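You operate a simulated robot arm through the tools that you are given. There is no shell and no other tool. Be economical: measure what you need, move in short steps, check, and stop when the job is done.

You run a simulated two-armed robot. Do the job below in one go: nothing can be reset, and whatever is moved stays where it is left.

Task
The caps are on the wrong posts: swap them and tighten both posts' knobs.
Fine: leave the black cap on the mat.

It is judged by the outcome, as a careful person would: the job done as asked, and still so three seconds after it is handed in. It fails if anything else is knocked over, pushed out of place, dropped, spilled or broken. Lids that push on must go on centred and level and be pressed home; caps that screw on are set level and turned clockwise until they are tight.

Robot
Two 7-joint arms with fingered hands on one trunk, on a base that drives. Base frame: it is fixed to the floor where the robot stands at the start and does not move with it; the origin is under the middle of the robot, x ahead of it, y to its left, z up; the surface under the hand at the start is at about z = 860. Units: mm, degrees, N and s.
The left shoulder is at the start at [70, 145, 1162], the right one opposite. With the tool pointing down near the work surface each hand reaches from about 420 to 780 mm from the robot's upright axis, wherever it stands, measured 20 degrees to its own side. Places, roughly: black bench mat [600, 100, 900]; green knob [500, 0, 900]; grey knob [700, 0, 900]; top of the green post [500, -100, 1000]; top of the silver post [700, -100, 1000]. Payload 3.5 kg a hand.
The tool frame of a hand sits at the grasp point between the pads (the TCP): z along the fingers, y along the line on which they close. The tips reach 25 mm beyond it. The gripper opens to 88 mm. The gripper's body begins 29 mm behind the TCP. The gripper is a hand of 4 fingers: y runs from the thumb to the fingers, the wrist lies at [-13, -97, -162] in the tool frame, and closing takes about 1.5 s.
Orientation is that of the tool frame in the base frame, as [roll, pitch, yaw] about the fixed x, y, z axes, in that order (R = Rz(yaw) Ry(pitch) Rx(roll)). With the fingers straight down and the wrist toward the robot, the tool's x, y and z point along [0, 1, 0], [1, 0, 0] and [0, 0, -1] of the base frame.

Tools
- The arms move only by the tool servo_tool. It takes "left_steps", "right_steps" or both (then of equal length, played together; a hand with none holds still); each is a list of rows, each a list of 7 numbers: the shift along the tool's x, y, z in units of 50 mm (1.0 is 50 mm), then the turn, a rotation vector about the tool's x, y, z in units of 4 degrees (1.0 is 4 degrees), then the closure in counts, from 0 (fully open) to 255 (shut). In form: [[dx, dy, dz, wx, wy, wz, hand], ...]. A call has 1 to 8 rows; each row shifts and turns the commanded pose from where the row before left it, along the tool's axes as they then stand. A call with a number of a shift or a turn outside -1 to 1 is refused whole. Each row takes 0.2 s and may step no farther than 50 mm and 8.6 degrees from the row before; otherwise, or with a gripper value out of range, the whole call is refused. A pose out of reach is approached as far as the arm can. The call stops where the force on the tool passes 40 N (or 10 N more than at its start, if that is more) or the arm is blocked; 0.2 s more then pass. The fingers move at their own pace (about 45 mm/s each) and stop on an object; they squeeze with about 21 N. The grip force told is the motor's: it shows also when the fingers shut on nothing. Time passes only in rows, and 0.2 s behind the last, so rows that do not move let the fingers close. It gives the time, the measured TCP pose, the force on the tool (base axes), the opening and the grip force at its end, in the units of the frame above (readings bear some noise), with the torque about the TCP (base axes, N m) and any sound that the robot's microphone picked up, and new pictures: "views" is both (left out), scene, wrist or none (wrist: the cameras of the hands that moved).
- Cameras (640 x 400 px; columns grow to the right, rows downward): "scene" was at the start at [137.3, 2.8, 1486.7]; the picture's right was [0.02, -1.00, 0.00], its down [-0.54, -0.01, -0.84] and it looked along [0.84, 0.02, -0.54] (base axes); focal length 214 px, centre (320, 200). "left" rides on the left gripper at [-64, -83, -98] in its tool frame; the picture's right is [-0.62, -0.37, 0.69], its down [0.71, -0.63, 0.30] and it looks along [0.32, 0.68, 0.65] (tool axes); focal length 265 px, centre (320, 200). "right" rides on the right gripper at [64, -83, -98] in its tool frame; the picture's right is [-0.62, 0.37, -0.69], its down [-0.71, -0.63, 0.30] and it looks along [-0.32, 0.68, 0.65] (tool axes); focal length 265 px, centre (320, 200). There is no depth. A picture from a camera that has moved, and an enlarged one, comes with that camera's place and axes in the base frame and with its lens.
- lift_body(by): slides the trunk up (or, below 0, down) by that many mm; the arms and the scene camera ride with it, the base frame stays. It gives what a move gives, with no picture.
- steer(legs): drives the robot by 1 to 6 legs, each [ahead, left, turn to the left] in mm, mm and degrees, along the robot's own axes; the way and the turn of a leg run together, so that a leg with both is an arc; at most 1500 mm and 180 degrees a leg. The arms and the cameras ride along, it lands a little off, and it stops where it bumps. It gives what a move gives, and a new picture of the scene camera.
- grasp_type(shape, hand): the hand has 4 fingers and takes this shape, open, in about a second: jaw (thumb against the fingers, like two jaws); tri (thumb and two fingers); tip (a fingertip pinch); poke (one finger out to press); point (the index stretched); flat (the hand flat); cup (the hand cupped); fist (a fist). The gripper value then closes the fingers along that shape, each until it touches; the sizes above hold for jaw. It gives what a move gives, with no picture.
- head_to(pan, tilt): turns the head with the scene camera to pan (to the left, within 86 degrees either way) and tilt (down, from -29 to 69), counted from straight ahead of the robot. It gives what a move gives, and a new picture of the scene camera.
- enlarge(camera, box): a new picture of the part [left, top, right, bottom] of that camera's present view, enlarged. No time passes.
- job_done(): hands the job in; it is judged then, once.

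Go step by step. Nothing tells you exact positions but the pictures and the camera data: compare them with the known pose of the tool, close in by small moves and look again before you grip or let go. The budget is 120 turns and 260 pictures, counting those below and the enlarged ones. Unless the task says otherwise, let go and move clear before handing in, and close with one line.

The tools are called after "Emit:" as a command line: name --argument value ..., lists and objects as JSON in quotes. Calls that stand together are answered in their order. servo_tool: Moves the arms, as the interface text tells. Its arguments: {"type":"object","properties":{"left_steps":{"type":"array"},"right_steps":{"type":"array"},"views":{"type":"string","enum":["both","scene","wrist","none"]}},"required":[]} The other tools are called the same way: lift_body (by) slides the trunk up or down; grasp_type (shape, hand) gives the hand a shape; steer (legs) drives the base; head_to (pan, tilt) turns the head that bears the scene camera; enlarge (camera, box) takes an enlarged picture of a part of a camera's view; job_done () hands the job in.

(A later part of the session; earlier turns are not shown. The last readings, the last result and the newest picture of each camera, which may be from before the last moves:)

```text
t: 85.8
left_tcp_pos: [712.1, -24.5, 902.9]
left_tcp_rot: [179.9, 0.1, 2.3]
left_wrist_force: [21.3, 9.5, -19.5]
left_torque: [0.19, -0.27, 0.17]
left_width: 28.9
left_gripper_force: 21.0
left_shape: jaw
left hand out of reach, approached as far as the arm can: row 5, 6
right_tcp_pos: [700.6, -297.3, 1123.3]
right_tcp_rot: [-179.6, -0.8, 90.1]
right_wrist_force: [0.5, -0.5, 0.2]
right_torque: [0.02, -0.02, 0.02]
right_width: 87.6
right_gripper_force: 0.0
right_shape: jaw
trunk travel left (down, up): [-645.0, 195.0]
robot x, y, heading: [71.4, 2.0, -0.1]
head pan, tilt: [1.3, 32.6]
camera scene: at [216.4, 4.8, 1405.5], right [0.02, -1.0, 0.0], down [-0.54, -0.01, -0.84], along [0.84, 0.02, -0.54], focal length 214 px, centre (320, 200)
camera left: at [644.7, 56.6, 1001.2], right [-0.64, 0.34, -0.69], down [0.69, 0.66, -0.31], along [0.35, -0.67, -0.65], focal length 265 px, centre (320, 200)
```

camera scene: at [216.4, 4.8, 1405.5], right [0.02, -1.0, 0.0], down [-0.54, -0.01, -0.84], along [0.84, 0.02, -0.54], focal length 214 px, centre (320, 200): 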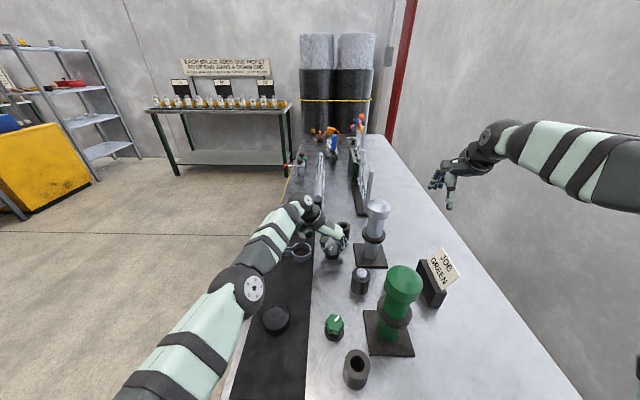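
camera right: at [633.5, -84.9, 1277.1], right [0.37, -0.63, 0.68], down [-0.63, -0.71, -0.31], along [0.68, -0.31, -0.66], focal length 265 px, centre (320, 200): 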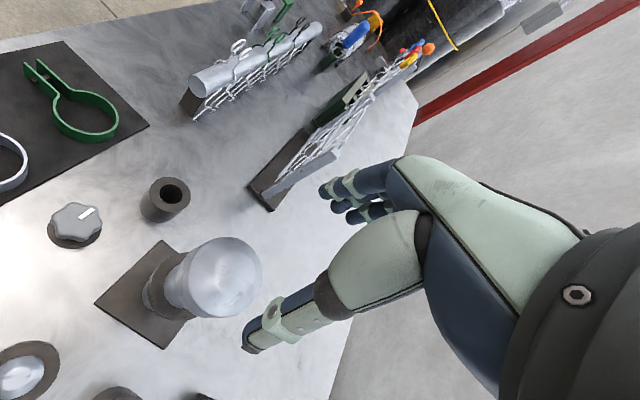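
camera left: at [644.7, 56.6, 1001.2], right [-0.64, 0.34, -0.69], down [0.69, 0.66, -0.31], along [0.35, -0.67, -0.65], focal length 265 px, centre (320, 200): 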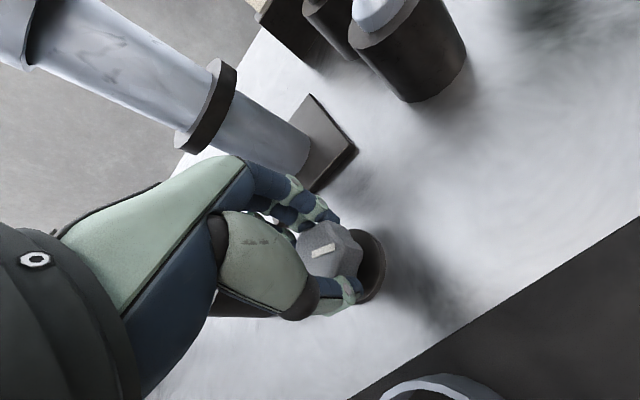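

Releasing before the side load grows, and looking at the knob.

Emit:
servo_tool --left_steps '[[0, 0, 0, 0, 0, 0, 0], [0, 0, 0, 0, 0, 0, 0], [0, 0, 0, 0, 0, 0, 0], [0, 0, 0, 0, 0, 0, 0], [0, 0, -0.6, 0, 0, 0, 0], [0, 0, -0.4, 0, 0, -1, 0], [0, 0, 0, 0, 0, -1, 0], [0, 0, 0, 0, 0, -1, 0]]' --views "none"

Emit:
servo_tool --left_steps '[[0, 0, 0, 0, 0, -1, 0], [0, 0, 0, 0, 0, -1, 0], [0, 0, 0, 0, 0, -1, 0], [0, 0, 0, 0, 0, -1, 0], [0, 0, 0, 0, 0, -1, 0], [0, 0, 0, 0, 0, -1, 0], [0, 0, 0, 0, 0, -1, 0], [0, 0, 0, 0, 0, -1, 0]]' --views "none"

Emit:
servo_tool --left_steps '[[0, 0, 0, 0, 0, -1, 0], [0, 0, 0, 0, 0, -1, 0], [0, 0, 0, 0, 0, -1, 0], [0, 0, 0, 0, 0, -1, 0], [0, 0, 0, 0, 0, -1, 0], [0, 0, 0, 0, 0, -1, 0], [0, 0, 0, 0, 0, -1, 0], [0, 0, 0, 0, 0, -1, 0]]' --views "none"

Emit:
servo_tool --left_steps '[[0, 0, 0, 0, 0, -1, 0], [0, 0, 0, 0, 0, -1, 0], [0, 0, 0, 0, 0, -1, 0], [0, 0, 0, 0, 0, 0, 0]]' --views "wrist"

Emit:
enlarge --camera "scene" --box '[280, 210, 420, 350]'

```text
t: 87.6
left_tcp_pos: [703.7, -23.8, 956.6]
left_tcp_rot: [180.0, -0.1, 14.1]
left_wrist_force: [0.1, -0.5, 1.0]
left_torque: [-0.03, 0.0, 0.01]
left_width: 87.5
left_gripper_force: 0.0
left_shape: jaw
right_tcp_pos: [692.8, -298.8, 1127.9]
right_tcp_rot: [180.0, -0.8, 90.1]
right_wrist_force: [-0.5, 0.2, 0.0]
right_torque: [0.01, 0.01, 0.01]
right_width: 87.7
right_gripper_force: 0.1
right_shape: jaw
trunk travel left (down, up): [-645.0, 195.0]
robot x, y, heading: [75.3, 0.5, 0.2]
head pan, tilt: [1.3, 32.6]
```

```text
t: 89.4
left_tcp_pos: [703.7, -27.2, 958.0]
left_tcp_rot: [179.9, 0.1, 46.2]
left_wrist_force: [0.8, 0.0, 0.6]
left_torque: [-0.01, 0.01, 0.0]
left_width: 87.8
left_gripper_force: 0.0
left_shape: jaw
right_tcp_pos: [693.1, -298.8, 1128.1]
right_tcp_rot: [179.9, -0.8, 90.1]
right_wrist_force: [-1.1, 0.2, 0.1]
right_torque: [0.01, 0.03, 0.02]
right_width: 87.6
right_gripper_force: 0.1
right_shape: jaw
trunk travel left (down, up): [-645.0, 195.0]
robot x, y, heading: [70.5, 0.4, 0.1]
head pan, tilt: [1.3, 32.6]
```

```text
t: 91.2
left_tcp_pos: [703.8, -28.0, 957.3]
left_tcp_rot: [179.7, -0.1, 78.3]
left_wrist_force: [-0.1, -0.4, 0.1]
left_torque: [-0.01, -0.01, -0.02]
left_width: 87.6
left_gripper_force: 0.1
left_shape: jaw
right_tcp_pos: [693.1, -298.7, 1128.2]
right_tcp_rot: [179.8, -0.9, 90.1]
right_wrist_force: [0.3, -0.9, -0.5]
right_torque: [0.01, 0.0, 0.03]
right_width: 87.9
right_gripper_force: 0.2
right_shape: jaw
trunk travel left (down, up): [-645.0, 195.0]
robot x, y, heading: [70.8, 2.0, 0.1]
head pan, tilt: [1.3, 32.6]
```

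```text
t: 92.2
left_tcp_pos: [703.7, -27.2, 957.6]
left_tcp_rot: [179.9, 0.0, 90.3]
left_wrist_force: [-0.8, 0.0, 0.5]
left_torque: [-0.02, 0.02, -0.02]
left_width: 87.6
left_gripper_force: 0.0
left_shape: jaw
right_tcp_pos: [693.0, -299.9, 1128.2]
right_tcp_rot: [-179.9, -0.9, 90.1]
right_wrist_force: [-0.3, -0.3, -0.2]
right_torque: [0.01, 0.0, 0.04]
right_width: 87.7
right_gripper_force: 0.0
right_shape: jaw
trunk travel left (down, up): [-645.0, 195.0]
robot x, y, heading: [69.8, 0.1, 0.0]
head pan, tilt: [1.3, 32.6]
camera left: at [621.0, -91.0, 1055.0], right [-0.37, -0.62, -0.69], down [-0.63, 0.71, -0.31], along [0.68, 0.33, -0.65], focal length 265 px, centre (320, 200)
```

left: 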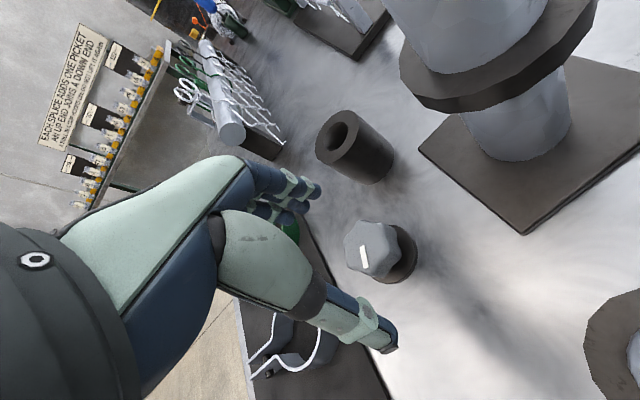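

```text
2.86 times, centred on (350, 280) of scene
camera zoom: at [206.8, 3.2, 1406.6], right [0.02, -1.0, 0.0], down [-0.54, -0.01, -0.84], along [0.84, 0.02, -0.54], focal length 613 px, centre (234, -29)
```

zoom: 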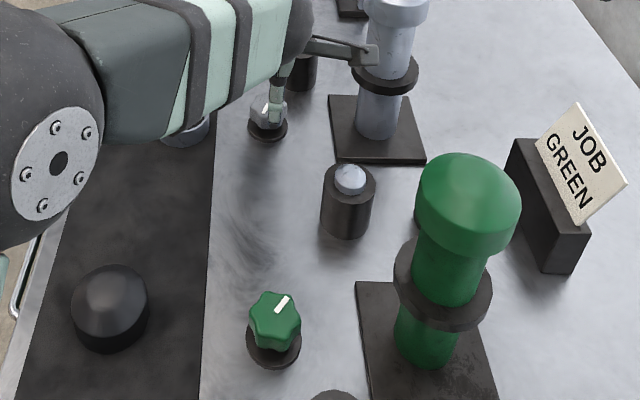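

The knob is turning well, with resistance rising slowly (0.02→0.17 N m). Regripping for another stroke.

Emit:
servo_tool --left_steps '[[0.05, 0.32, 0.2, 0, 0, 0, 0], [0, 0, 0.4, 0, 0, 0, 0], [0, 0, 0.4, 0, 0, 0, 0], [0, 0, 0.1, 0, 0, 0, 0], [0, 0, 0, 0, 0, 0, 0]]' --views "wrist"

```text
t: 93.4
left_tcp_pos: [720.6, -22.2, 904.0]
left_tcp_rot: [179.8, 0.1, 90.0]
left_wrist_force: [0.1, 0.3, 0.3]
left_torque: [-0.01, -0.01, -0.04]
left_width: 87.4
left_gripper_force: 0.0
left_shape: jaw
right_tcp_pos: [693.4, -298.8, 1126.5]
right_tcp_rot: [179.8, -0.9, 90.1]
right_wrist_force: [0.6, 0.2, -0.6]
right_torque: [-0.01, 0.03, 0.0]
right_width: 87.5
right_gripper_force: 0.1
right_shape: jaw
trunk travel left (down, up): [-645.0, 195.0]
robot x, y, heading: [70.7, -3.0, 0.0]
head pan, tilt: [1.3, 32.6]
camera left: at [637.6, -87.0, 1001.4], right [-0.37, -0.62, -0.69], down [-0.63, 0.71, -0.31], along [0.68, 0.33, -0.65], focal length 265 px, centre (320, 200)
```

left: 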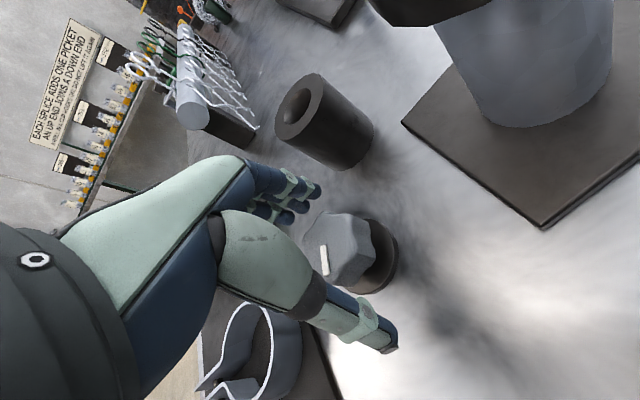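

Emit:
servo_tool --left_steps '[[-0.06, -0.02, 0.03, 0, 0, 0, 60], [0, 0, 0, 0, 0, 0, 255], [0, 0, 0, 0, 0, 0, 255], [0, 0, 0, 0, 0, 0, 255], [0, 0, 0, 0, 0, 0, 255], [0, 0, 0, 0, 0, 0, 255], [0, 0, 0, 0, 0, 0, 255], [0, 0, 0, 0, 0, 0, 255]]' --views "none"

Emit:
servo_tool --left_steps '[[0, 0, 0, 0, 0, 1, 255], [0, 0, 0, 0, 0, 1, 255], [0, 0, 0, 0, 0, 1, 255], [0, 0, 0, 0, 0, 1, 255], [0, 0, 0, 0, 0, 1, 255], [0, 0, 0, 0, 0, 1, 255], [0, 0, 0, 0, 0, 1, 255], [0, 0, 0, 0, 0, 1, 255]]' --views "wrist"

```text
t: 95.2
left_tcp_pos: [719.6, -27.5, 899.8]
left_tcp_rot: [-179.9, 0.1, 90.1]
left_wrist_force: [-6.0, 0.1, -9.8]
left_torque: [-0.04, 0.12, -0.01]
left_width: 29.1
left_gripper_force: 20.7
left_shape: jaw
right_tcp_pos: [694.0, -299.5, 1126.5]
right_tcp_rot: [180.0, -0.9, 90.1]
right_wrist_force: [-0.3, -0.6, -0.2]
right_torque: [-0.01, 0.01, 0.0]
right_width: 87.7
right_gripper_force: 0.1
right_shape: jaw
trunk travel left (down, up): [-645.0, 195.0]
robot x, y, heading: [68.6, -0.2, -0.0]
head pan, tilt: [1.3, 32.6]
```

```text
t: 97.0
left_tcp_pos: [720.7, -25.4, 900.8]
left_tcp_rot: [180.0, 0.0, 58.1]
left_wrist_force: [-5.0, 6.1, -14.6]
left_torque: [0.13, 0.14, 0.14]
left_width: 29.0
left_gripper_force: 21.0
left_shape: jaw
right_tcp_pos: [694.4, -297.6, 1126.9]
right_tcp_rot: [180.0, -0.8, 90.1]
right_wrist_force: [0.4, 0.4, -0.8]
right_torque: [-0.04, 0.01, 0.0]
right_width: 87.6
right_gripper_force: 0.1
right_shape: jaw
trunk travel left (down, up): [-645.0, 195.0]
robot x, y, heading: [69.6, -0.1, 0.1]
head pan, tilt: [1.3, 32.6]
camera left: at [615.8, -35.7, 998.4], right [-0.64, -0.33, -0.69], down [-0.16, 0.94, -0.3], along [0.75, -0.09, -0.65], focal length 265 px, centre (320, 200)
```

left: 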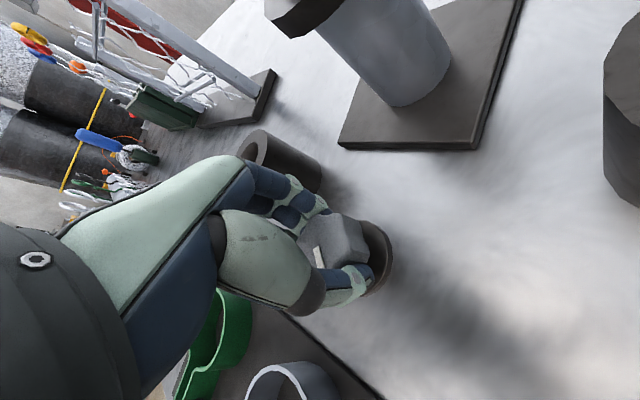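

Emit:
servo_tool --left_steps '[[0, 0, 0.01, 0, 0, 1, 255], [0, 0, 0.01, 0, 0, 1, 255], [0, 0, 0.01, 0, 0, 1, 255], [0, 0, 0.01, 0, 0, 1, 255], [0, 0, 0, 0, 0, 1, 255], [0, 0, 0, 0, 0, 1, 255], [0, 0, 0, 0, 0, 1, 255], [0, 0, 0, 0, 0, 1, 255]]' --views "wrist"

```text
t: 98.8
left_tcp_pos: [718.2, -25.7, 898.8]
left_tcp_rot: [179.9, -0.1, 26.0]
left_wrist_force: [-3.2, 8.0, -7.3]
left_torque: [0.24, 0.12, 0.19]
left_width: 28.5
left_gripper_force: 21.0
left_shape: jaw
right_tcp_pos: [693.5, -296.8, 1127.3]
right_tcp_rot: [-180.0, -0.8, 90.1]
right_wrist_force: [-0.4, 0.1, -0.9]
right_torque: [-0.02, 0.0, -0.02]
right_width: 87.5
right_gripper_force: 0.1
right_shape: jaw
trunk travel left (down, up): [-645.0, 195.0]
robot x, y, heading: [70.0, 1.0, 0.2]
head pan, tilt: [1.3, 32.6]
camera left: at [625.4, 21.2, 996.8], right [-0.72, 0.06, -0.69], down [0.37, 0.88, -0.3], along [0.59, -0.47, -0.65], focal length 265 px, centre (320, 200)
```

left: 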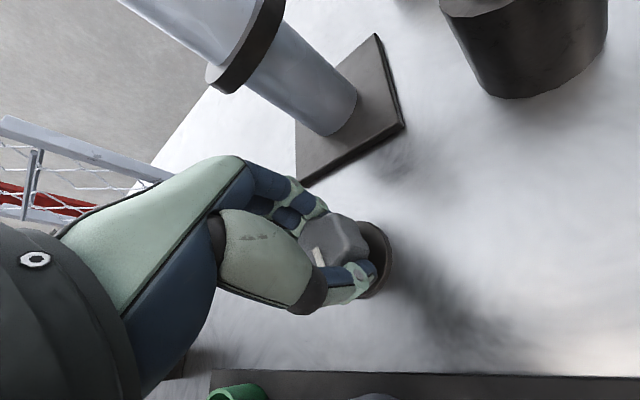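

Resistance keeps rising (0.19 N m), so it is tightening. Finishing this stroke, then another regrip.

Emit:
servo_tool --left_steps '[[0, 0, 0, 0, 0, 1, 255], [0, 0, 0, 0, 0, 1, 255], [0, 0, 0, 0, 0, 1, 255], [0, 0, 0, 0, 0, 0, 255]]' --views "none"

Emit:
servo_tool --left_steps '[[0, 0, 0, 0, 0, 0, 0], [0, 0, 0, 0, 0, 0, 0], [0, 0, 0, 0, 0, 0, 0], [0, 0, 0, 0, 0, 0, 0], [0, 0, -0.6, 0, 0, 0, 0], [0, 0, -0.4, 0, 0, -1, 0], [0, 0, 0, 0, 0, -1, 0], [0, 0, 0, 0, 0, -1, 0]]' --views "none"

Emit:
servo_tool --left_steps '[[0, 0, 0, 0, 0, -1, 0], [0, 0, 0, 0, 0, -1, 0], [0, 0, 0, 0, 0, -1, 0], [0, 0, 0, 0, 0, -1, 0], [0, 0, 0, 0, 0, -1, 0], [0, 0, 0, 0, 0, -1, 0], [0, 0, 0, 0, 0, -1, 0], [0, 0, 0, 0, 0, -1, 0]]' --views "none"

Emit:
servo_tool --left_steps '[[0, 0, 0, 0, 0, -1, 0], [0, 0, 0, 0, 0, -1, 0], [0, 0, 0, 0, 0, -1, 0], [0, 0, 0, 0, 0, -1, 0], [0, 0, 0, 0, 0, -1, 0], [0, 0, 0, 0, 0, -1, 0], [0, 0, 0, 0, 0, -1, 0], [0, 0, 0, 0, 0, -1, 0]]' --views "wrist"

```text
t: 99.8
left_tcp_pos: [718.9, -26.4, 898.5]
left_tcp_rot: [179.9, 0.0, 14.0]
left_wrist_force: [-2.9, 8.9, -7.1]
left_torque: [0.26, 0.1, 0.16]
left_width: 28.4
left_gripper_force: 20.5
left_shape: jaw
right_tcp_pos: [693.1, -297.3, 1127.6]
right_tcp_rot: [180.0, -0.8, 90.2]
right_wrist_force: [-0.2, 0.6, -0.4]
right_torque: [0.02, 0.0, -0.01]
right_width: 88.0
right_gripper_force: 0.0
right_shape: jaw
trunk travel left (down, up): [-645.0, 195.0]
robot x, y, heading: [71.9, -0.8, -0.1]
head pan, tilt: [1.3, 32.6]
```

```text
t: 101.6
left_tcp_pos: [717.3, -27.3, 950.7]
left_tcp_rot: [179.9, -0.1, 26.2]
left_wrist_force: [0.1, -0.1, -0.8]
left_torque: [-0.01, 0.01, 0.01]
left_width: 87.4
left_gripper_force: 0.1
left_shape: jaw
right_tcp_pos: [692.4, -298.7, 1127.7]
right_tcp_rot: [179.9, -0.9, 90.1]
right_wrist_force: [0.2, -0.8, -0.5]
right_torque: [-0.01, -0.03, -0.03]
right_width: 87.6
right_gripper_force: 0.1
right_shape: jaw
trunk travel left (down, up): [-645.0, 195.0]
robot x, y, heading: [70.0, 1.0, 0.1]
head pan, tilt: [1.3, 32.6]
```

```text
t: 103.4
left_tcp_pos: [719.0, -29.5, 949.7]
left_tcp_rot: [179.9, 0.0, 58.2]
left_wrist_force: [0.6, -0.4, -0.7]
left_torque: [0.02, -0.02, 0.0]
left_width: 87.6
left_gripper_force: 0.0
left_shape: jaw
right_tcp_pos: [693.8, -298.2, 1126.9]
right_tcp_rot: [179.9, -0.9, 90.0]
right_wrist_force: [-0.2, -0.2, 0.1]
right_torque: [0.0, -0.01, 0.0]
right_width: 87.8
right_gripper_force: 0.0
right_shape: jaw
trunk travel left (down, up): [-645.0, 195.0]
robot x, y, heading: [69.8, 0.9, -0.1]
head pan, tilt: [1.3, 32.6]
```

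```text
t: 105.2
left_tcp_pos: [721.2, -25.1, 951.8]
left_tcp_rot: [179.9, 0.6, 90.7]
left_wrist_force: [0.3, 0.4, 0.2]
left_torque: [-0.02, 0.01, -0.03]
left_width: 87.5
left_gripper_force: 0.1
left_shape: jaw
right_tcp_pos: [694.2, -298.2, 1128.0]
right_tcp_rot: [180.0, -0.9, 90.1]
right_wrist_force: [-1.1, -0.2, -0.6]
right_torque: [0.0, -0.01, 0.01]
right_width: 87.8
right_gripper_force: 0.0
right_shape: jaw
trunk travel left (down, up): [-645.0, 195.0]
robot x, y, heading: [72.2, 0.8, 0.2]
head pan, tilt: [1.3, 32.6]
camera left: at [638.3, -88.0, 1049.5], right [-0.36, -0.63, -0.69], down [-0.64, 0.7, -0.31], along [0.68, 0.33, -0.66], focal length 265 px, centre (320, 200)
```

left: 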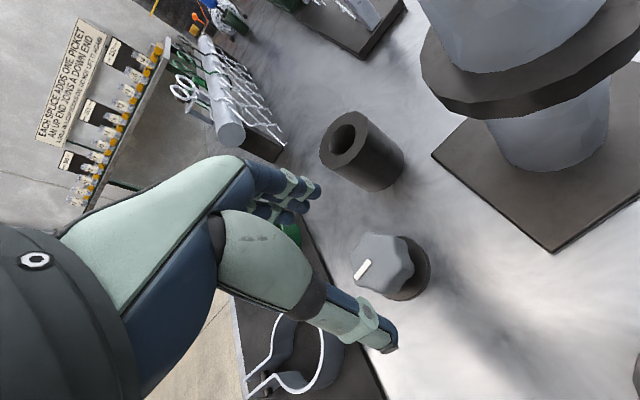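

The pointer advanced about 58° for a 76° stroke, hinting at slip near tightness. Another stroke to confirm.

Emit:
servo_tool --left_steps '[[0, -0.02, 0.34, 0, 0, 0, 0], [0, 0, 0.34, 0, 0, 0, 0], [0, 0, 0.32, 0, 0, 0, 60], [0, 0, 0, 0, 0, 0, 255], [0, 0, 0, 0, 0, 0, 255], [0, 0, 0, 0, 0, 0, 255], [0, 0, 0, 0, 0, 0, 255], [0, 0, 0, 0, 0, 0, 255]]' --views "none"

Emit:
servo_tool --left_steps '[[0, 0, 0, 0, 0, 0, 255], [0, 0, 0, 0, 0, 0, 255], [0, 0, 0, 0, 0, 0, 255]]' --views "wrist"

Emit:
servo_tool --left_steps '[[0, 0, 0, 0, 0, 1, 255], [0, 0, 0, 0, 0, 1, 255], [0, 0, 0, 0, 0, 1, 255], [0, 0, 0, 0, 0, 1, 255], [0, 0, 0, 0, 0, 1, 255], [0, 0, 0, 0, 0, 1, 255], [0, 0, 0, 0, 0, 1, 255], [0, 0, 0, 0, 0, 1, 255]]' --views "wrist"

```text
t: 107.0
left_tcp_pos: [716.8, -28.7, 895.3]
left_tcp_rot: [-179.8, 0.0, 89.9]
left_wrist_force: [-4.6, -0.8, -8.4]
left_torque: [-0.01, 0.04, -0.01]
left_width: 25.6
left_gripper_force: 21.3
left_shape: jaw
right_tcp_pos: [693.2, -299.5, 1128.0]
right_tcp_rot: [-180.0, -0.9, 90.1]
right_wrist_force: [0.2, 0.5, -0.3]
right_torque: [0.0, 0.0, 0.0]
right_width: 87.9
right_gripper_force: 0.1
right_shape: jaw
trunk travel left (down, up): [-645.0, 195.0]
robot x, y, heading: [69.6, 0.3, 0.1]
head pan, tilt: [1.3, 32.6]
```

```text
t: 107.8
left_tcp_pos: [716.4, -28.4, 896.1]
left_tcp_rot: [-179.8, 0.0, 90.1]
left_wrist_force: [-8.1, -0.1, -15.6]
left_torque: [0.01, 0.09, -0.01]
left_width: 25.4
left_gripper_force: 21.1
left_shape: jaw
right_tcp_pos: [693.6, -299.3, 1127.9]
right_tcp_rot: [180.0, -0.9, 90.1]
right_wrist_force: [-0.1, -0.6, -0.5]
right_torque: [0.0, 0.0, 0.0]
right_width: 87.7
right_gripper_force: 0.1
right_shape: jaw
trunk travel left (down, up): [-645.0, 195.0]
robot x, y, heading: [68.4, -0.2, 0.2]
head pan, tilt: [1.3, 32.6]
camera left: at [635.3, -92.7, 993.9], right [-0.37, -0.62, -0.69], down [-0.63, 0.71, -0.3], along [0.68, 0.33, -0.66], focal length 265 px, centre (320, 200)
```

left: 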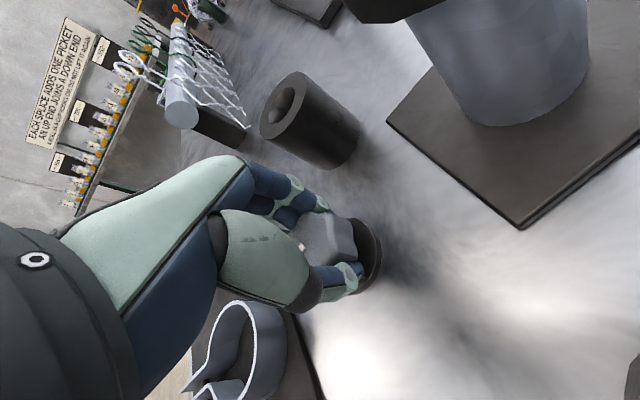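

```text
t: 109.6
left_tcp_pos: [718.0, -25.6, 895.7]
left_tcp_rot: [-179.8, 0.2, 58.0]
left_wrist_force: [-6.5, 3.9, -20.7]
left_torque: [0.13, 0.03, 0.28]
left_width: 24.4
left_gripper_force: 21.3
left_shape: jaw
right_tcp_pos: [696.2, -298.0, 1126.5]
right_tcp_rot: [-179.9, -0.9, 90.1]
right_wrist_force: [-0.2, 0.1, -0.3]
right_torque: [-0.03, -0.01, 0.01]
right_width: 87.7
right_gripper_force: 0.1
right_shape: jaw
trunk travel left (down, up): [-645.0, 195.0]
robot x, y, heading: [69.4, 5.0, 0.1]
head pan, tilt: [1.3, 32.6]
camera left: at [614.3, -36.6, 994.5], right [-0.64, -0.33, -0.69], down [-0.16, 0.94, -0.3], along [0.75, -0.09, -0.66], focal length 265 px, centre (320, 200)
```

left: 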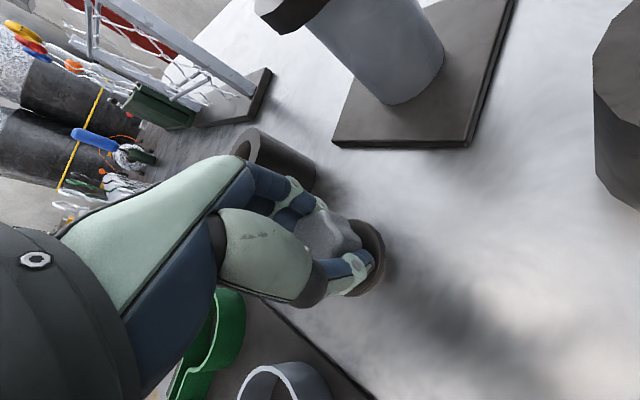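

Emit:
servo_tool --left_steps '[[0, 0, 0.02, 0, 0, 1, 255], [0, 0, 0.02, 0, 0, 1, 255], [0, 0, 0, 0, 0, 1, 255], [0, 0, 0, 0, 0, 1, 255], [0, 0, 0, 0, 0, 1, 255], [0, 0, 0, 0, 0, 1, 255], [0, 0, 0, 0, 0, 1, 255], [0, 0, 0, 0, 0, 1, 255]]' --views "wrist"

```text
t: 111.4
left_tcp_pos: [716.2, -28.1, 895.0]
left_tcp_rot: [-179.8, 0.0, 25.8]
left_wrist_force: [-15.0, -2.3, -18.5]
left_torque: [0.06, 0.06, 0.19]
left_width: 21.1
left_gripper_force: 21.1
left_shape: jaw
right_tcp_pos: [692.5, -299.2, 1127.3]
right_tcp_rot: [179.9, -0.9, 90.1]
right_wrist_force: [-0.3, -0.5, -0.3]
right_torque: [0.02, 0.01, -0.02]
right_width: 87.8
right_gripper_force: 0.0
right_shape: jaw
trunk travel left (down, up): [-645.0, 195.0]
robot x, y, heading: [68.8, 0.3, 0.3]
head pan, tilt: [1.3, 32.6]
camera left: at [622.8, 18.7, 994.3], right [-0.72, 0.06, -0.69], down [0.37, 0.88, -0.3], along [0.59, -0.47, -0.66], focal length 265 px, centre (320, 200)
```

left: 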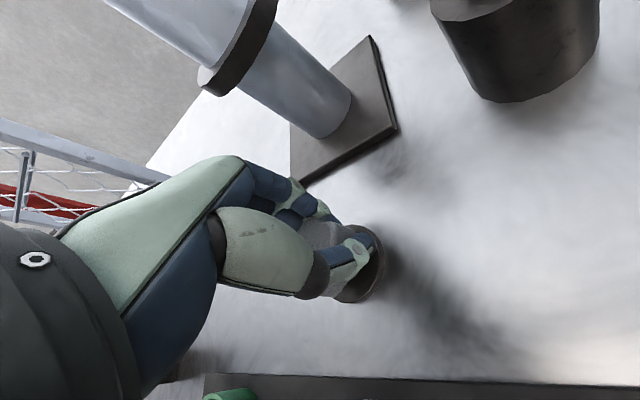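

The fingers slipped round the knob this time, suggesting it's getting tight. Releasing and comparing the pointer.

Emit:
servo_tool --left_steps '[[0, 0, 0, 0, 0, 0, 0], [0, 0, 0, 0, 0, 0, 0], [0, 0, 0, 0, 0, 0, 0], [0, 0, 0, 0, 0, 0, 0], [0, 0, -0.6, 0, 0, 0, 0], [0, 0, -0.5, 0, 0, -1, 0], [0, 0, 0, 0, 0, -1, 0], [0, 0, 0, 0, 0, -1, 0]]' --views "none"

Emit:
servo_tool --left_steps '[[0, 0, 0, 0, 0, -1, 0], [0, 0, 0, 0, 0, -1, 0], [0, 0, 0, 0, 0, -1, 0], [0, 0, 0, 0, 0, -1, 0], [0, 0, 0, 0, 0, -1, 0], [0, 0, 0, 0, 0, -1, 0], [0, 0, 0, 0, 0, -1, 0], [0, 0, 0, 0, 0, -1, 0]]' --views "none"

Emit:
servo_tool --left_steps '[[0, 0, 0, 0, 0, -1, 0], [0, 0, 0, 0, 0, -1, 0], [0, 0, 0, 0, 0, -1, 0], [0, 0, 0, 0, 0, -1, 0], [0, 0, 0, 0, 0, -1, 0], [0, 0, 0, 0, 0, 0, 0]]' --views "wrist"

```text
t: 113.2
left_tcp_pos: [716.3, -28.6, 955.0]
left_tcp_rot: [179.9, -0.1, 38.2]
left_wrist_force: [-0.7, -1.1, -0.3]
left_torque: [0.01, 0.02, -0.01]
left_width: 87.7
left_gripper_force: 0.0
left_shape: jaw
right_tcp_pos: [692.9, -299.1, 1127.6]
right_tcp_rot: [179.8, -0.9, 90.1]
right_wrist_force: [-0.2, 0.6, 0.2]
right_torque: [-0.02, 0.0, -0.02]
right_width: 87.7
right_gripper_force: 0.1
right_shape: jaw
trunk travel left (down, up): [-645.0, 195.0]
robot x, y, heading: [69.5, -1.5, 0.2]
head pan, tilt: [1.3, 32.6]
```

```text
t: 115.0
left_tcp_pos: [717.9, -27.8, 952.5]
left_tcp_rot: [179.9, 0.0, 70.3]
left_wrist_force: [0.0, 0.1, 0.1]
left_torque: [-0.01, 0.01, -0.01]
left_width: 87.3
left_gripper_force: 0.1
left_shape: jaw
right_tcp_pos: [692.4, -300.5, 1128.6]
right_tcp_rot: [179.9, -0.9, 90.1]
right_wrist_force: [-0.1, -0.1, 0.9]
right_torque: [-0.03, 0.03, -0.01]
right_width: 87.5
right_gripper_force: 0.2
right_shape: jaw
trunk travel left (down, up): [-645.0, 195.0]
robot x, y, heading: [68.9, -0.1, -0.0]
head pan, tilt: [1.3, 32.6]
```

```text
t: 116.4
left_tcp_pos: [721.9, -18.6, 954.2]
left_tcp_rot: [180.0, 0.7, 91.2]
left_wrist_force: [0.4, 0.3, 0.3]
left_torque: [0.0, -0.02, 0.01]
left_width: 87.4
left_gripper_force: 0.1
left_shape: jaw
right_tcp_pos: [693.6, -298.4, 1128.2]
right_tcp_rot: [179.9, -0.9, 90.0]
right_wrist_force: [-0.1, -0.3, 0.3]
right_torque: [-0.03, 0.01, -0.02]
right_width: 87.8
right_gripper_force: 0.0
right_shape: jaw
trunk travel left (down, up): [-645.0, 195.0]
robot x, y, heading: [70.9, 4.3, -0.1]
head pan, tilt: [1.3, 32.6]
camera left: at [640.5, -82.7, 1052.8], right [-0.36, -0.64, -0.68], down [-0.64, 0.7, -0.31], along [0.68, 0.33, -0.66], focal length 265 px, centre (320, 200)
```

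left: 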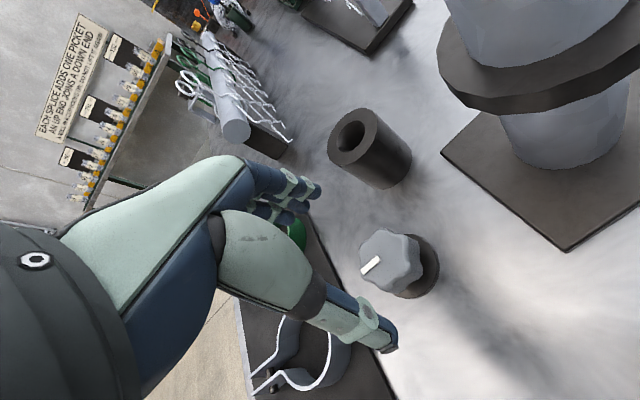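

The pointer barely moved during that stroke, so the grey knob is at its stop. One more firm nudge at the good grip height to confirm.

Emit:
servo_tool --left_steps '[[-0.13, -0.04, 0.34, 0, 0, 0, 0], [0, 0, 0.34, 0, 0, 0, 0], [0, 0, 0.32, 0, 0, 0, 60], [0, 0, 0, 0, 0, 0, 255], [0, 0, 0, 0, 0, 0, 255], [0, 0, 0, 0, 0, 0, 255], [0, 0, 0, 0, 0, 0, 255], [0, 0, 0, 0, 0, 0, 255]]' --views "wrist"

Emit:
servo_tool --left_steps '[[0, 0, 0, 0, 0, 0, 255], [0, 0, 0, 0, 0, 1, 255], [0, 0, 0, 0, 0, 1, 255], [0, 0, 0, 0, 0, 1, 255], [0, 0, 0, 0, 0, 1, 255], [0, 0, 0, 0, 0, 1, 255], [0, 0, 0, 0, 0, 1, 255]]' --views "wrist"

```text
t: 118.2
left_tcp_pos: [716.1, -34.9, 899.4]
left_tcp_rot: [-179.8, -0.1, 90.0]
left_wrist_force: [-2.2, -2.4, -7.7]
left_torque: [-0.03, 0.09, -0.01]
left_width: 24.5
left_gripper_force: 21.4
left_shape: jaw
right_tcp_pos: [694.5, -299.3, 1126.6]
right_tcp_rot: [180.0, -0.9, 90.1]
right_wrist_force: [-0.4, -0.4, 0.1]
right_torque: [-0.02, -0.04, -0.01]
right_width: 87.7
right_gripper_force: 0.0
right_shape: jaw
trunk travel left (down, up): [-645.0, 195.0]
robot x, y, heading: [70.6, 1.2, -0.1]
head pan, tilt: [1.3, 32.6]
camera left: at [634.4, -99.2, 997.6], right [-0.37, -0.62, -0.69], down [-0.63, 0.71, -0.3], along [0.68, 0.33, -0.66], focal length 265 px, centre (320, 200)
```

left: 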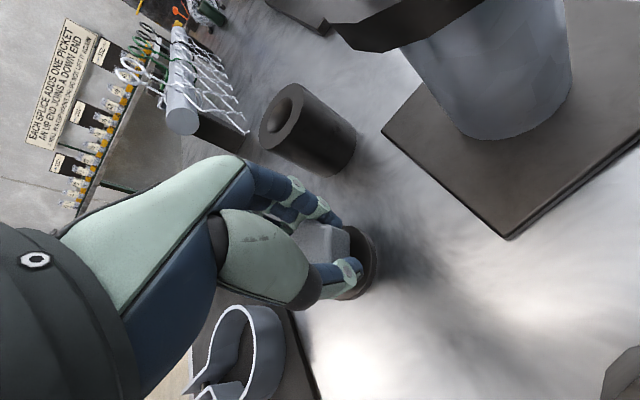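

```text
t: 119.8
left_tcp_pos: [717.7, -34.6, 900.5]
left_tcp_rot: [-179.9, 0.0, 65.9]
left_wrist_force: [-6.5, 3.3, -18.4]
left_torque: [0.04, 0.26, 0.16]
left_width: 22.3
left_gripper_force: 20.5
left_shape: jaw
right_tcp_pos: [695.0, -298.7, 1127.0]
right_tcp_rot: [180.0, -0.8, 90.1]
right_wrist_force: [-0.6, -0.3, -0.2]
right_torque: [-0.01, 0.01, 0.02]
right_width: 87.9
right_gripper_force: 0.0
right_shape: jaw
trunk travel left (down, up): [-645.0, 195.0]
robot x, y, heading: [68.8, -1.8, 0.2]
head pan, tilt: [1.3, 32.6]
camera left: at [615.8, -58.6, 998.6], right [-0.59, -0.42, -0.69], down [-0.28, 0.91, -0.3], along [0.75, 0.02, -0.66], focal length 265 px, centre (320, 200)
```

left: 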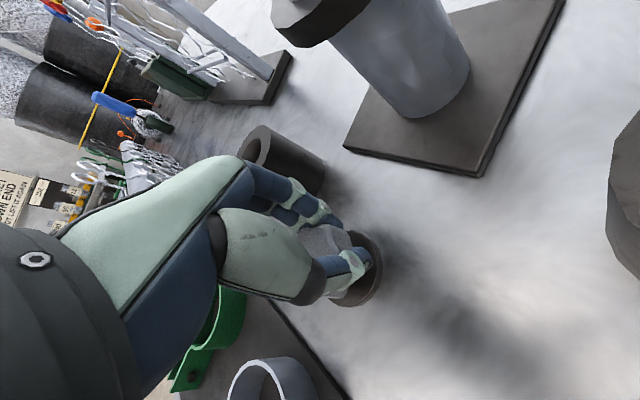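

That grip was 9 mm off-centre. Releasing, recentring and trying properly.

Emit:
servo_tool --left_steps '[[0, 0, 0, 0, 0, 0, 0], [0, 0, 0, 0, 0, 0, 0], [0, 0, 0, 0, 0, 0, 0], [0, 0, 0, 0, 0, 0, 0], [0, 0, -0.5, 0, 0, 0, 0], [0.12, 0.1, 0, 0, 0, -1, 0], [0.05, 0, 0, 0, 0, -1, 0], [0, 0, 0, 0, 0, -1, 0]]' --views "none"

Emit:
servo_tool --left_steps '[[0, 0, 0, 0, 0, -1, 0], [0, 0, 0, 0, 0, 0, 0], [0, 0, 0, 0, 0, 0, 0]]' --views "wrist"

```text
t: 121.6
left_tcp_pos: [725.1, -28.1, 928.0]
left_tcp_rot: [-180.0, 0.0, 78.2]
left_wrist_force: [-0.2, -0.1, -0.9]
left_torque: [0.02, 0.03, 0.02]
left_width: 87.8
left_gripper_force: 0.2
left_shape: jaw
right_tcp_pos: [693.7, -299.8, 1127.1]
right_tcp_rot: [179.8, -0.9, 90.1]
right_wrist_force: [0.5, -0.1, -0.4]
right_torque: [0.02, -0.01, -0.01]
right_width: 87.7
right_gripper_force: 0.0
right_shape: jaw
trunk travel left (down, up): [-645.0, 195.0]
robot x, y, heading: [70.1, 2.6, 0.1]
head pan, tilt: [1.3, 32.6]
```

```text
t: 122.4
left_tcp_pos: [723.6, -29.2, 926.9]
left_tcp_rot: [180.0, 0.0, 82.1]
left_wrist_force: [0.9, 0.1, -0.9]
left_torque: [-0.02, 0.06, -0.01]
left_width: 87.7
left_gripper_force: 0.1
left_shape: jaw
right_tcp_pos: [693.7, -299.7, 1127.5]
right_tcp_rot: [180.0, -0.9, 90.1]
right_wrist_force: [0.2, 0.3, -0.4]
right_torque: [0.0, 0.0, 0.02]
right_width: 87.7
right_gripper_force: 0.2
right_shape: jaw
trunk travel left (down, up): [-645.0, 195.0]
robot x, y, heading: [69.6, -1.9, 0.2]
head pan, tilt: [1.3, 32.6]
camera left: at [633.4, -80.1, 1024.7], right [-0.45, -0.56, -0.69], down [-0.53, 0.79, -0.31], along [0.72, 0.23, -0.65], focal length 265 px, centre (320, 200)
```

left: 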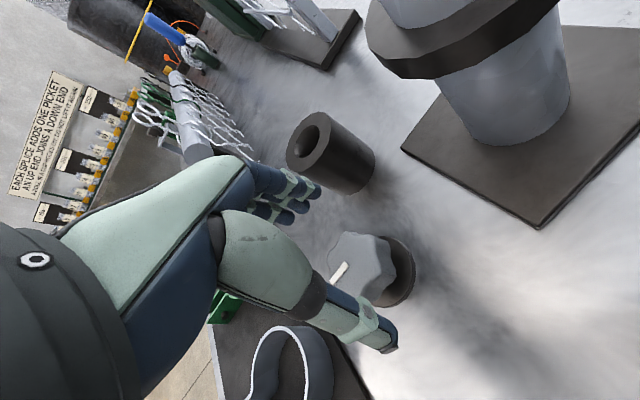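

Emit:
servo_tool --left_steps '[[0.07, -0.09, 0.25, 0, 0, 0, 60], [0, 0, 0.23, 0, 0, 0, 60], [0, 0, 0, 0, 0, 0, 60], [0, 0, 0, 0, 0, 0, 60]]' --views "none"

Emit:
servo_tool --left_steps '[[0, 0, 0, 0, 0, 0, 255], [0, 0, 0, 0, 0, 0, 255], [0, 0, 0, 0, 0, 0, 255], [0, 0, 0, 0, 0, 0, 255], [0, 0, 0, 0, 0, 0, 255], [0, 0, 0, 0, 0, 0, 255]]' --views "wrist"

Emit:
servo_tool --left_steps '[[0, 0, 0, 0, 0, 1, 255], [0, 0, 0, 0, 0, 1, 255], [0, 0, 0, 0, 0, 1, 255], [0, 0, 0, 0, 0, 1, 255]]' --views "wrist"

```text
t: 123.4
left_tcp_pos: [719.5, -24.6, 903.2]
left_tcp_rot: [179.9, 0.1, 82.1]
left_wrist_force: [0.3, -0.3, 0.4]
left_torque: [0.03, 0.01, 0.0]
left_width: 67.5
left_gripper_force: 0.0
left_shape: jaw
right_tcp_pos: [693.5, -299.1, 1127.4]
right_tcp_rot: [-180.0, -0.9, 90.1]
right_wrist_force: [0.7, 0.5, 0.5]
right_torque: [0.01, -0.03, -0.02]
right_width: 87.8
right_gripper_force: 0.1
right_shape: jaw
trunk travel left (down, up): [-645.0, 195.0]
robot x, y, heading: [71.1, 2.0, -0.3]
head pan, tilt: [1.3, 32.6]
```

```text
t: 124.8
left_tcp_pos: [720.2, -25.0, 902.3]
left_tcp_rot: [-179.9, 0.0, 82.1]
left_wrist_force: [-3.9, 0.9, -7.3]
left_torque: [-0.03, 0.1, 0.02]
left_width: 31.0
left_gripper_force: 21.3
left_shape: jaw
right_tcp_pos: [692.8, -299.2, 1128.1]
right_tcp_rot: [-180.0, -0.9, 90.0]
right_wrist_force: [-0.4, 0.2, 0.0]
right_torque: [0.04, -0.01, -0.02]
right_width: 87.5
right_gripper_force: 0.0
right_shape: jaw
trunk travel left (down, up): [-645.0, 195.0]
robot x, y, heading: [70.3, -1.1, 0.1]
head pan, tilt: [1.3, 32.6]
camera left: at [628.8, -76.3, 999.6], right [-0.45, -0.56, -0.69], down [-0.53, 0.79, -0.3], along [0.72, 0.23, -0.65], focal length 265 px, centre (320, 200)
```

left: 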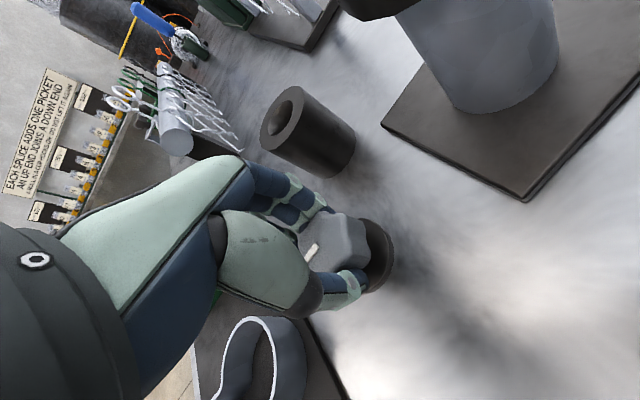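

```text
t: 125.8
left_tcp_pos: [720.5, -21.1, 904.0]
left_tcp_rot: [-180.0, -0.1, 66.2]
left_wrist_force: [-3.1, 5.4, -11.2]
left_torque: [0.13, 0.09, 0.29]
left_width: 29.9
left_gripper_force: 21.3
left_shape: jaw
right_tcp_pos: [695.3, -297.0, 1126.6]
right_tcp_rot: [179.9, -0.7, 90.1]
right_wrist_force: [0.7, -0.3, 0.4]
right_torque: [0.03, 0.01, -0.02]
right_width: 87.8
right_gripper_force: 0.2
right_shape: jaw
trunk travel left (down, up): [-645.0, 195.0]
robot x, y, heading: [68.1, -0.9, 0.3]
head pan, tilt: [1.3, 32.6]
camera left: at [619.4, -46.9, 999.7], right [-0.59, -0.42, -0.69], down [-0.29, 0.91, -0.3], along [0.76, 0.02, -0.65], focal length 265 px, centre (320, 200)
```

left: 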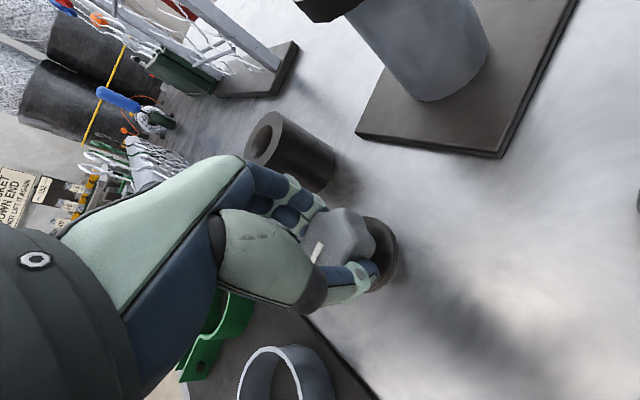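

At 16° the torque jumped to 0.29 N m and the knob no longer follows: the grey knob is tight. Releasing, raising and backing the base off for the green knob.

Emit:
servo_tool --left_steps '[[0, 0, 0, 0, 0, -0.5, 0], [0, 0, 0, 0, 0, 0, 0], [0, 0, 0, 0, 0, 0, 0], [0, 0, 0, 0, 0, 0, 0], [0, 0, -0.6, 0, 0, 0, 0], [0, 0, -0.8, 0, 0, -1, 0], [0, 0, -0.8, 0, 0, -1, 0], [0, 0, 0, 0, 0, -1, 0]]' --views "wrist"

Emit:
steer --legs '[[-200, 0, 0]]'

```text
t: 127.6
left_tcp_pos: [720.5, -23.1, 1014.2]
left_tcp_rot: [179.9, -0.1, 80.2]
left_wrist_force: [0.2, -0.6, -0.7]
left_torque: [-0.02, -0.01, 0.02]
left_width: 87.7
left_gripper_force: 0.1
left_shape: jaw
right_tcp_pos: [693.6, -298.6, 1127.3]
right_tcp_rot: [180.0, -0.9, 90.1]
right_wrist_force: [-0.7, 0.0, -0.5]
right_torque: [-0.02, 0.01, 0.01]
right_width: 87.8
right_gripper_force: 0.0
right_shape: jaw
trunk travel left (down, up): [-645.0, 195.0]
robot x, y, heading: [69.3, -0.9, 0.3]
head pan, tilt: [1.3, 32.6]
camera left: at [627.5, -71.6, 1111.9], right [-0.47, -0.55, -0.69], down [-0.5, 0.81, -0.31], along [0.73, 0.2, -0.65], focal length 265 px, centre (320, 200)
```

left: 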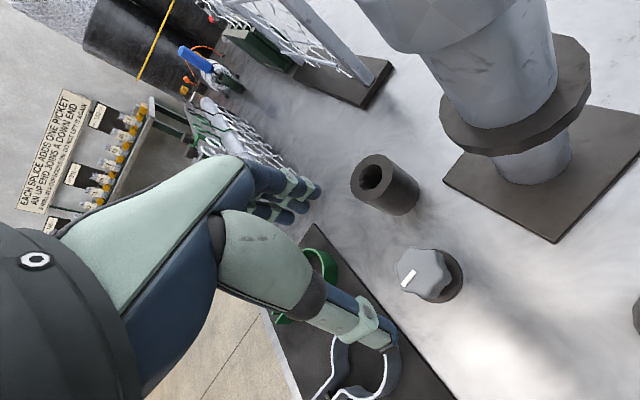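

```text
t: 129.1
left_tcp_pos: [528.4, -21.8, 1013.0]
left_tcp_rot: [179.9, 0.0, 80.3]
left_wrist_force: [0.5, 0.6, -0.2]
left_torque: [0.0, -0.01, 0.0]
left_width: 87.5
left_gripper_force: 0.0
left_shape: jaw
right_tcp_pos: [504.0, -299.2, 1125.8]
right_tcp_rot: [-180.0, -1.0, 90.2]
right_wrist_force: [-0.3, -0.9, -0.4]
right_torque: [-0.04, 0.0, -0.01]
right_width: 87.8
right_gripper_force: 0.0
right_shape: jaw
trunk travel left (down, up): [-645.0, 195.0]
robot x, y, heading: [-123.5, 2.0, 0.3]
head pan, tilt: [1.3, 32.6]
camera scene: at [17.0, 2.7, 1406.5], right [0.03, -1.0, 0.0], down [-0.54, -0.01, -0.84], along [0.84, 0.02, -0.54], focal length 214 px, centre (320, 200)
```

scene: 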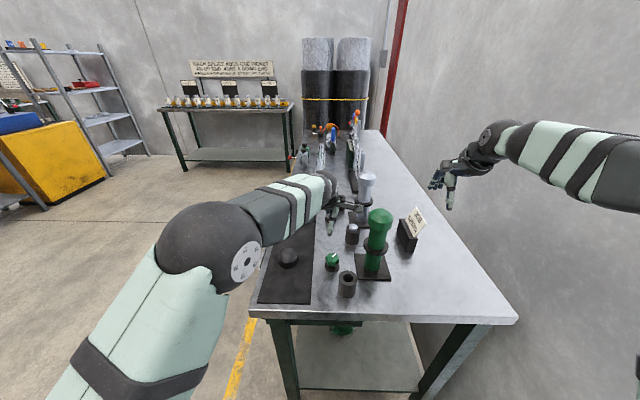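

Emit:
servo_tool --left_steps '[[-0.12, -0.48, 0, 0, 0, 0, 60], [-0.11, -0.47, 0.2, 0, 0, 0, 60], [0, 0, 0.5, 0, 0, -1, 60], [0, 0, 0.5, 0, 0, -1, 60], [0, 0, 0, 0, 0, 0, 60]]' --views "wrist"

Emit:
enlarge --camera "scene" --box '[270, 180, 410, 320]'

```text
t: 130.3
left_tcp_pos: [484.1, -17.4, 961.1]
left_tcp_rot: [180.0, 1.7, 89.5]
left_wrist_force: [-0.1, -0.5, -0.7]
left_torque: [-0.02, 0.0, -0.02]
left_width: 67.6
left_gripper_force: 0.2
left_shape: jaw
right_tcp_pos: [501.4, -298.8, 1126.6]
right_tcp_rot: [179.9, -1.0, 90.2]
right_wrist_force: [-1.1, 0.9, 0.4]
right_torque: [0.02, 0.02, 0.01]
right_width: 87.8
right_gripper_force: 0.0
right_shape: jaw
trunk travel left (down, up): [-645.0, 195.0]
robot x, y, heading: [-119.7, 1.2, 0.2]
head pan, tilt: [1.3, 32.6]
camera left: at [402.3, -76.5, 1060.8], right [-0.37, -0.64, -0.67], down [-0.62, 0.71, -0.33], along [0.69, 0.3, -0.66], focal length 265 px, centre (320, 200)
```

left: 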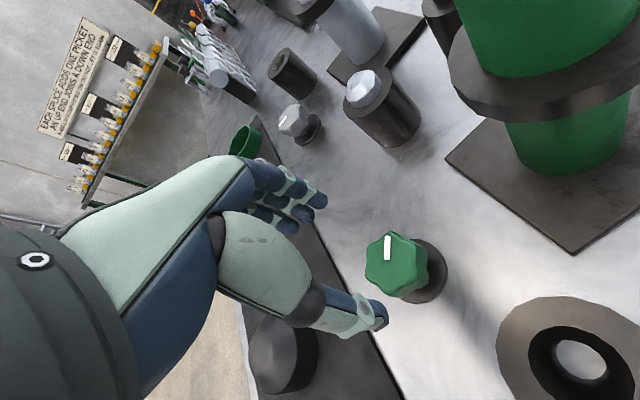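

```text
2.86 times, centred on (340, 250) of scene
camera zoom: at [15.0, 2.8, 1406.7], right [0.03, -1.0, 0.0], down [-0.54, -0.01, -0.84], along [0.84, 0.02, -0.54], focal length 613 px, centre (263, 57)
```

zoom: 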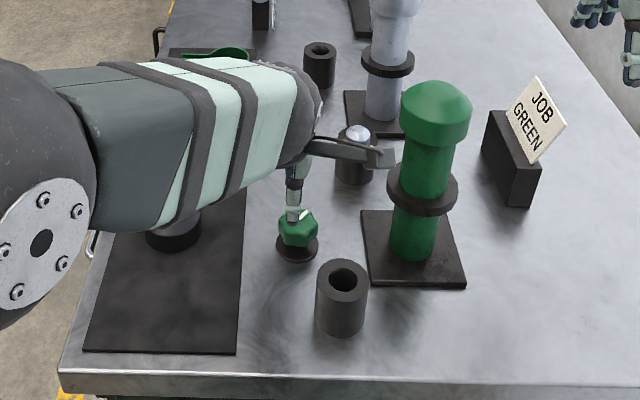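

The arm is a bit cramped at yaw 90, so I start at yaw ~78 and check the pose.

Emit:
servo_tool --left_steps '[[0, 0, 0, 0, 0, 1, 60], [0, 0, 0, 0, 0, 1, 60], [0, 0, 0, 0, 0, 1, 60], [0, 0, 0.4, 0, 0, 0, 60], [0, 0, 0.3, 0, 0, 0, 60], [0, 0, 0, 0, 0, 0, 60]]' --views "wrist"

```text
t: 131.7
left_tcp_pos: [482.0, -23.0, 917.5]
left_tcp_rot: [180.0, -0.1, 76.3]
left_wrist_force: [-0.3, -1.1, 0.5]
left_torque: [-0.02, -0.02, -0.01]
left_width: 67.5
left_gripper_force: 0.0
left_shape: jaw
right_tcp_pos: [502.4, -298.8, 1127.5]
right_tcp_rot: [179.9, -1.0, 90.2]
right_wrist_force: [0.4, 0.1, -0.2]
right_torque: [0.04, 0.01, -0.01]
right_width: 87.4
right_gripper_force: 0.0
right_shape: jaw
trunk travel left (down, up): [-645.0, 195.0]
robot x, y, heading: [-120.0, -0.6, 0.3]
head pan, tilt: [1.3, 32.6]
camera left: at [384.7, -66.0, 1015.3], right [-0.5, -0.51, -0.69], down [-0.44, 0.84, -0.31], along [0.74, 0.15, -0.65], focal length 265 px, centre (320, 200)
```

left: 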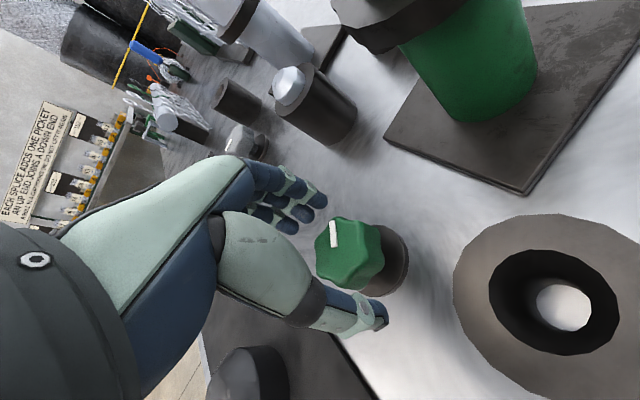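

Emit:
servo_tool --left_steps '[[-0.07, -0.06, 0.15, 0, 0, 0, 60], [0, 0, 0.15, 0, 0, 0, 60], [0, 0, 0, 0, 0, 0, 60], [0, 0, 0, 0, 0, 0, 60]]' --views "wrist"

Emit:
servo_tool --left_steps '[[0, 0, 0, 0, 0, 0, 255], [0, 0, 0, 0, 0, 0, 255], [0, 0, 0, 0, 0, 0, 255], [0, 0, 0, 0, 0, 0, 255], [0, 0, 0, 0, 0, 0, 255], [0, 0, 0, 0, 0, 0, 255]]' --views "wrist"

```text
t: 132.7
left_tcp_pos: [476.8, -25.4, 902.8]
left_tcp_rot: [179.9, 0.1, 76.2]
left_wrist_force: [0.7, 0.3, 0.6]
left_torque: [0.0, -0.05, 0.0]
left_width: 67.6
left_gripper_force: 0.1
left_shape: jaw
right_tcp_pos: [502.1, -299.1, 1126.8]
right_tcp_rot: [-179.9, -0.9, 90.2]
right_wrist_force: [0.1, 0.0, 0.4]
right_torque: [0.01, -0.01, 0.02]
right_width: 87.7
right_gripper_force: 0.0
right_shape: jaw
trunk travel left (down, up): [-645.0, 195.0]
robot x, y, heading: [-124.0, 0.6, 0.2]
head pan, tilt: [1.3, 32.6]
camera left: at [381.4, -68.0, 1000.5], right [-0.5, -0.51, -0.69], down [-0.44, 0.84, -0.31], along [0.74, 0.15, -0.65], focal length 265 px, centre (320, 200)
```

left: 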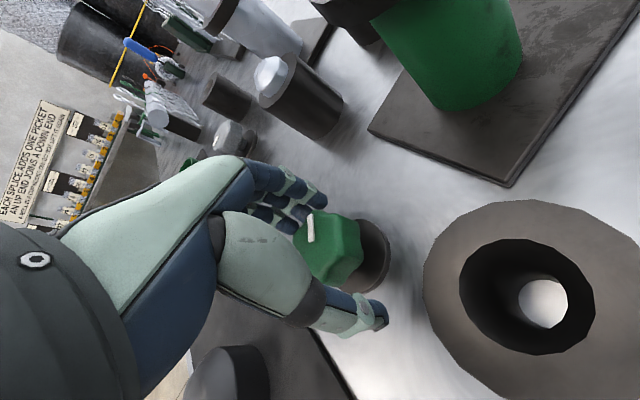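

```text
t: 134.1
left_tcp_pos: [476.7, -25.1, 901.3]
left_tcp_rot: [-179.9, 0.0, 76.1]
left_wrist_force: [-4.0, 0.8, -7.9]
left_torque: [0.01, 0.1, 0.0]
left_width: 30.5
left_gripper_force: 21.5
left_shape: jaw
right_tcp_pos: [504.0, -298.7, 1125.7]
right_tcp_rot: [-180.0, -0.8, 90.1]
right_wrist_force: [0.0, 0.5, -0.2]
right_torque: [0.04, -0.01, -0.02]
right_width: 87.7
right_gripper_force: 0.0
right_shape: jaw
trunk travel left (down, up): [-645.0, 195.0]
robot x, y, heading: [-123.1, -2.8, 0.2]
head pan, tilt: [1.3, 32.6]
camera left: at [381.3, -67.9, 999.5], right [-0.51, -0.51, -0.69], down [-0.44, 0.84, -0.3], along [0.74, 0.15, -0.65], focal length 265 px, centre (320, 200)
```

left: 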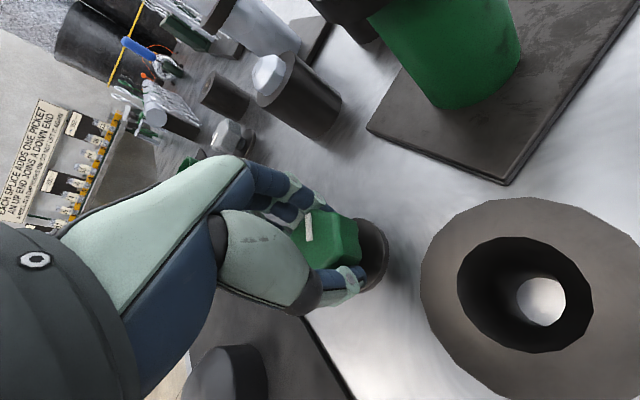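

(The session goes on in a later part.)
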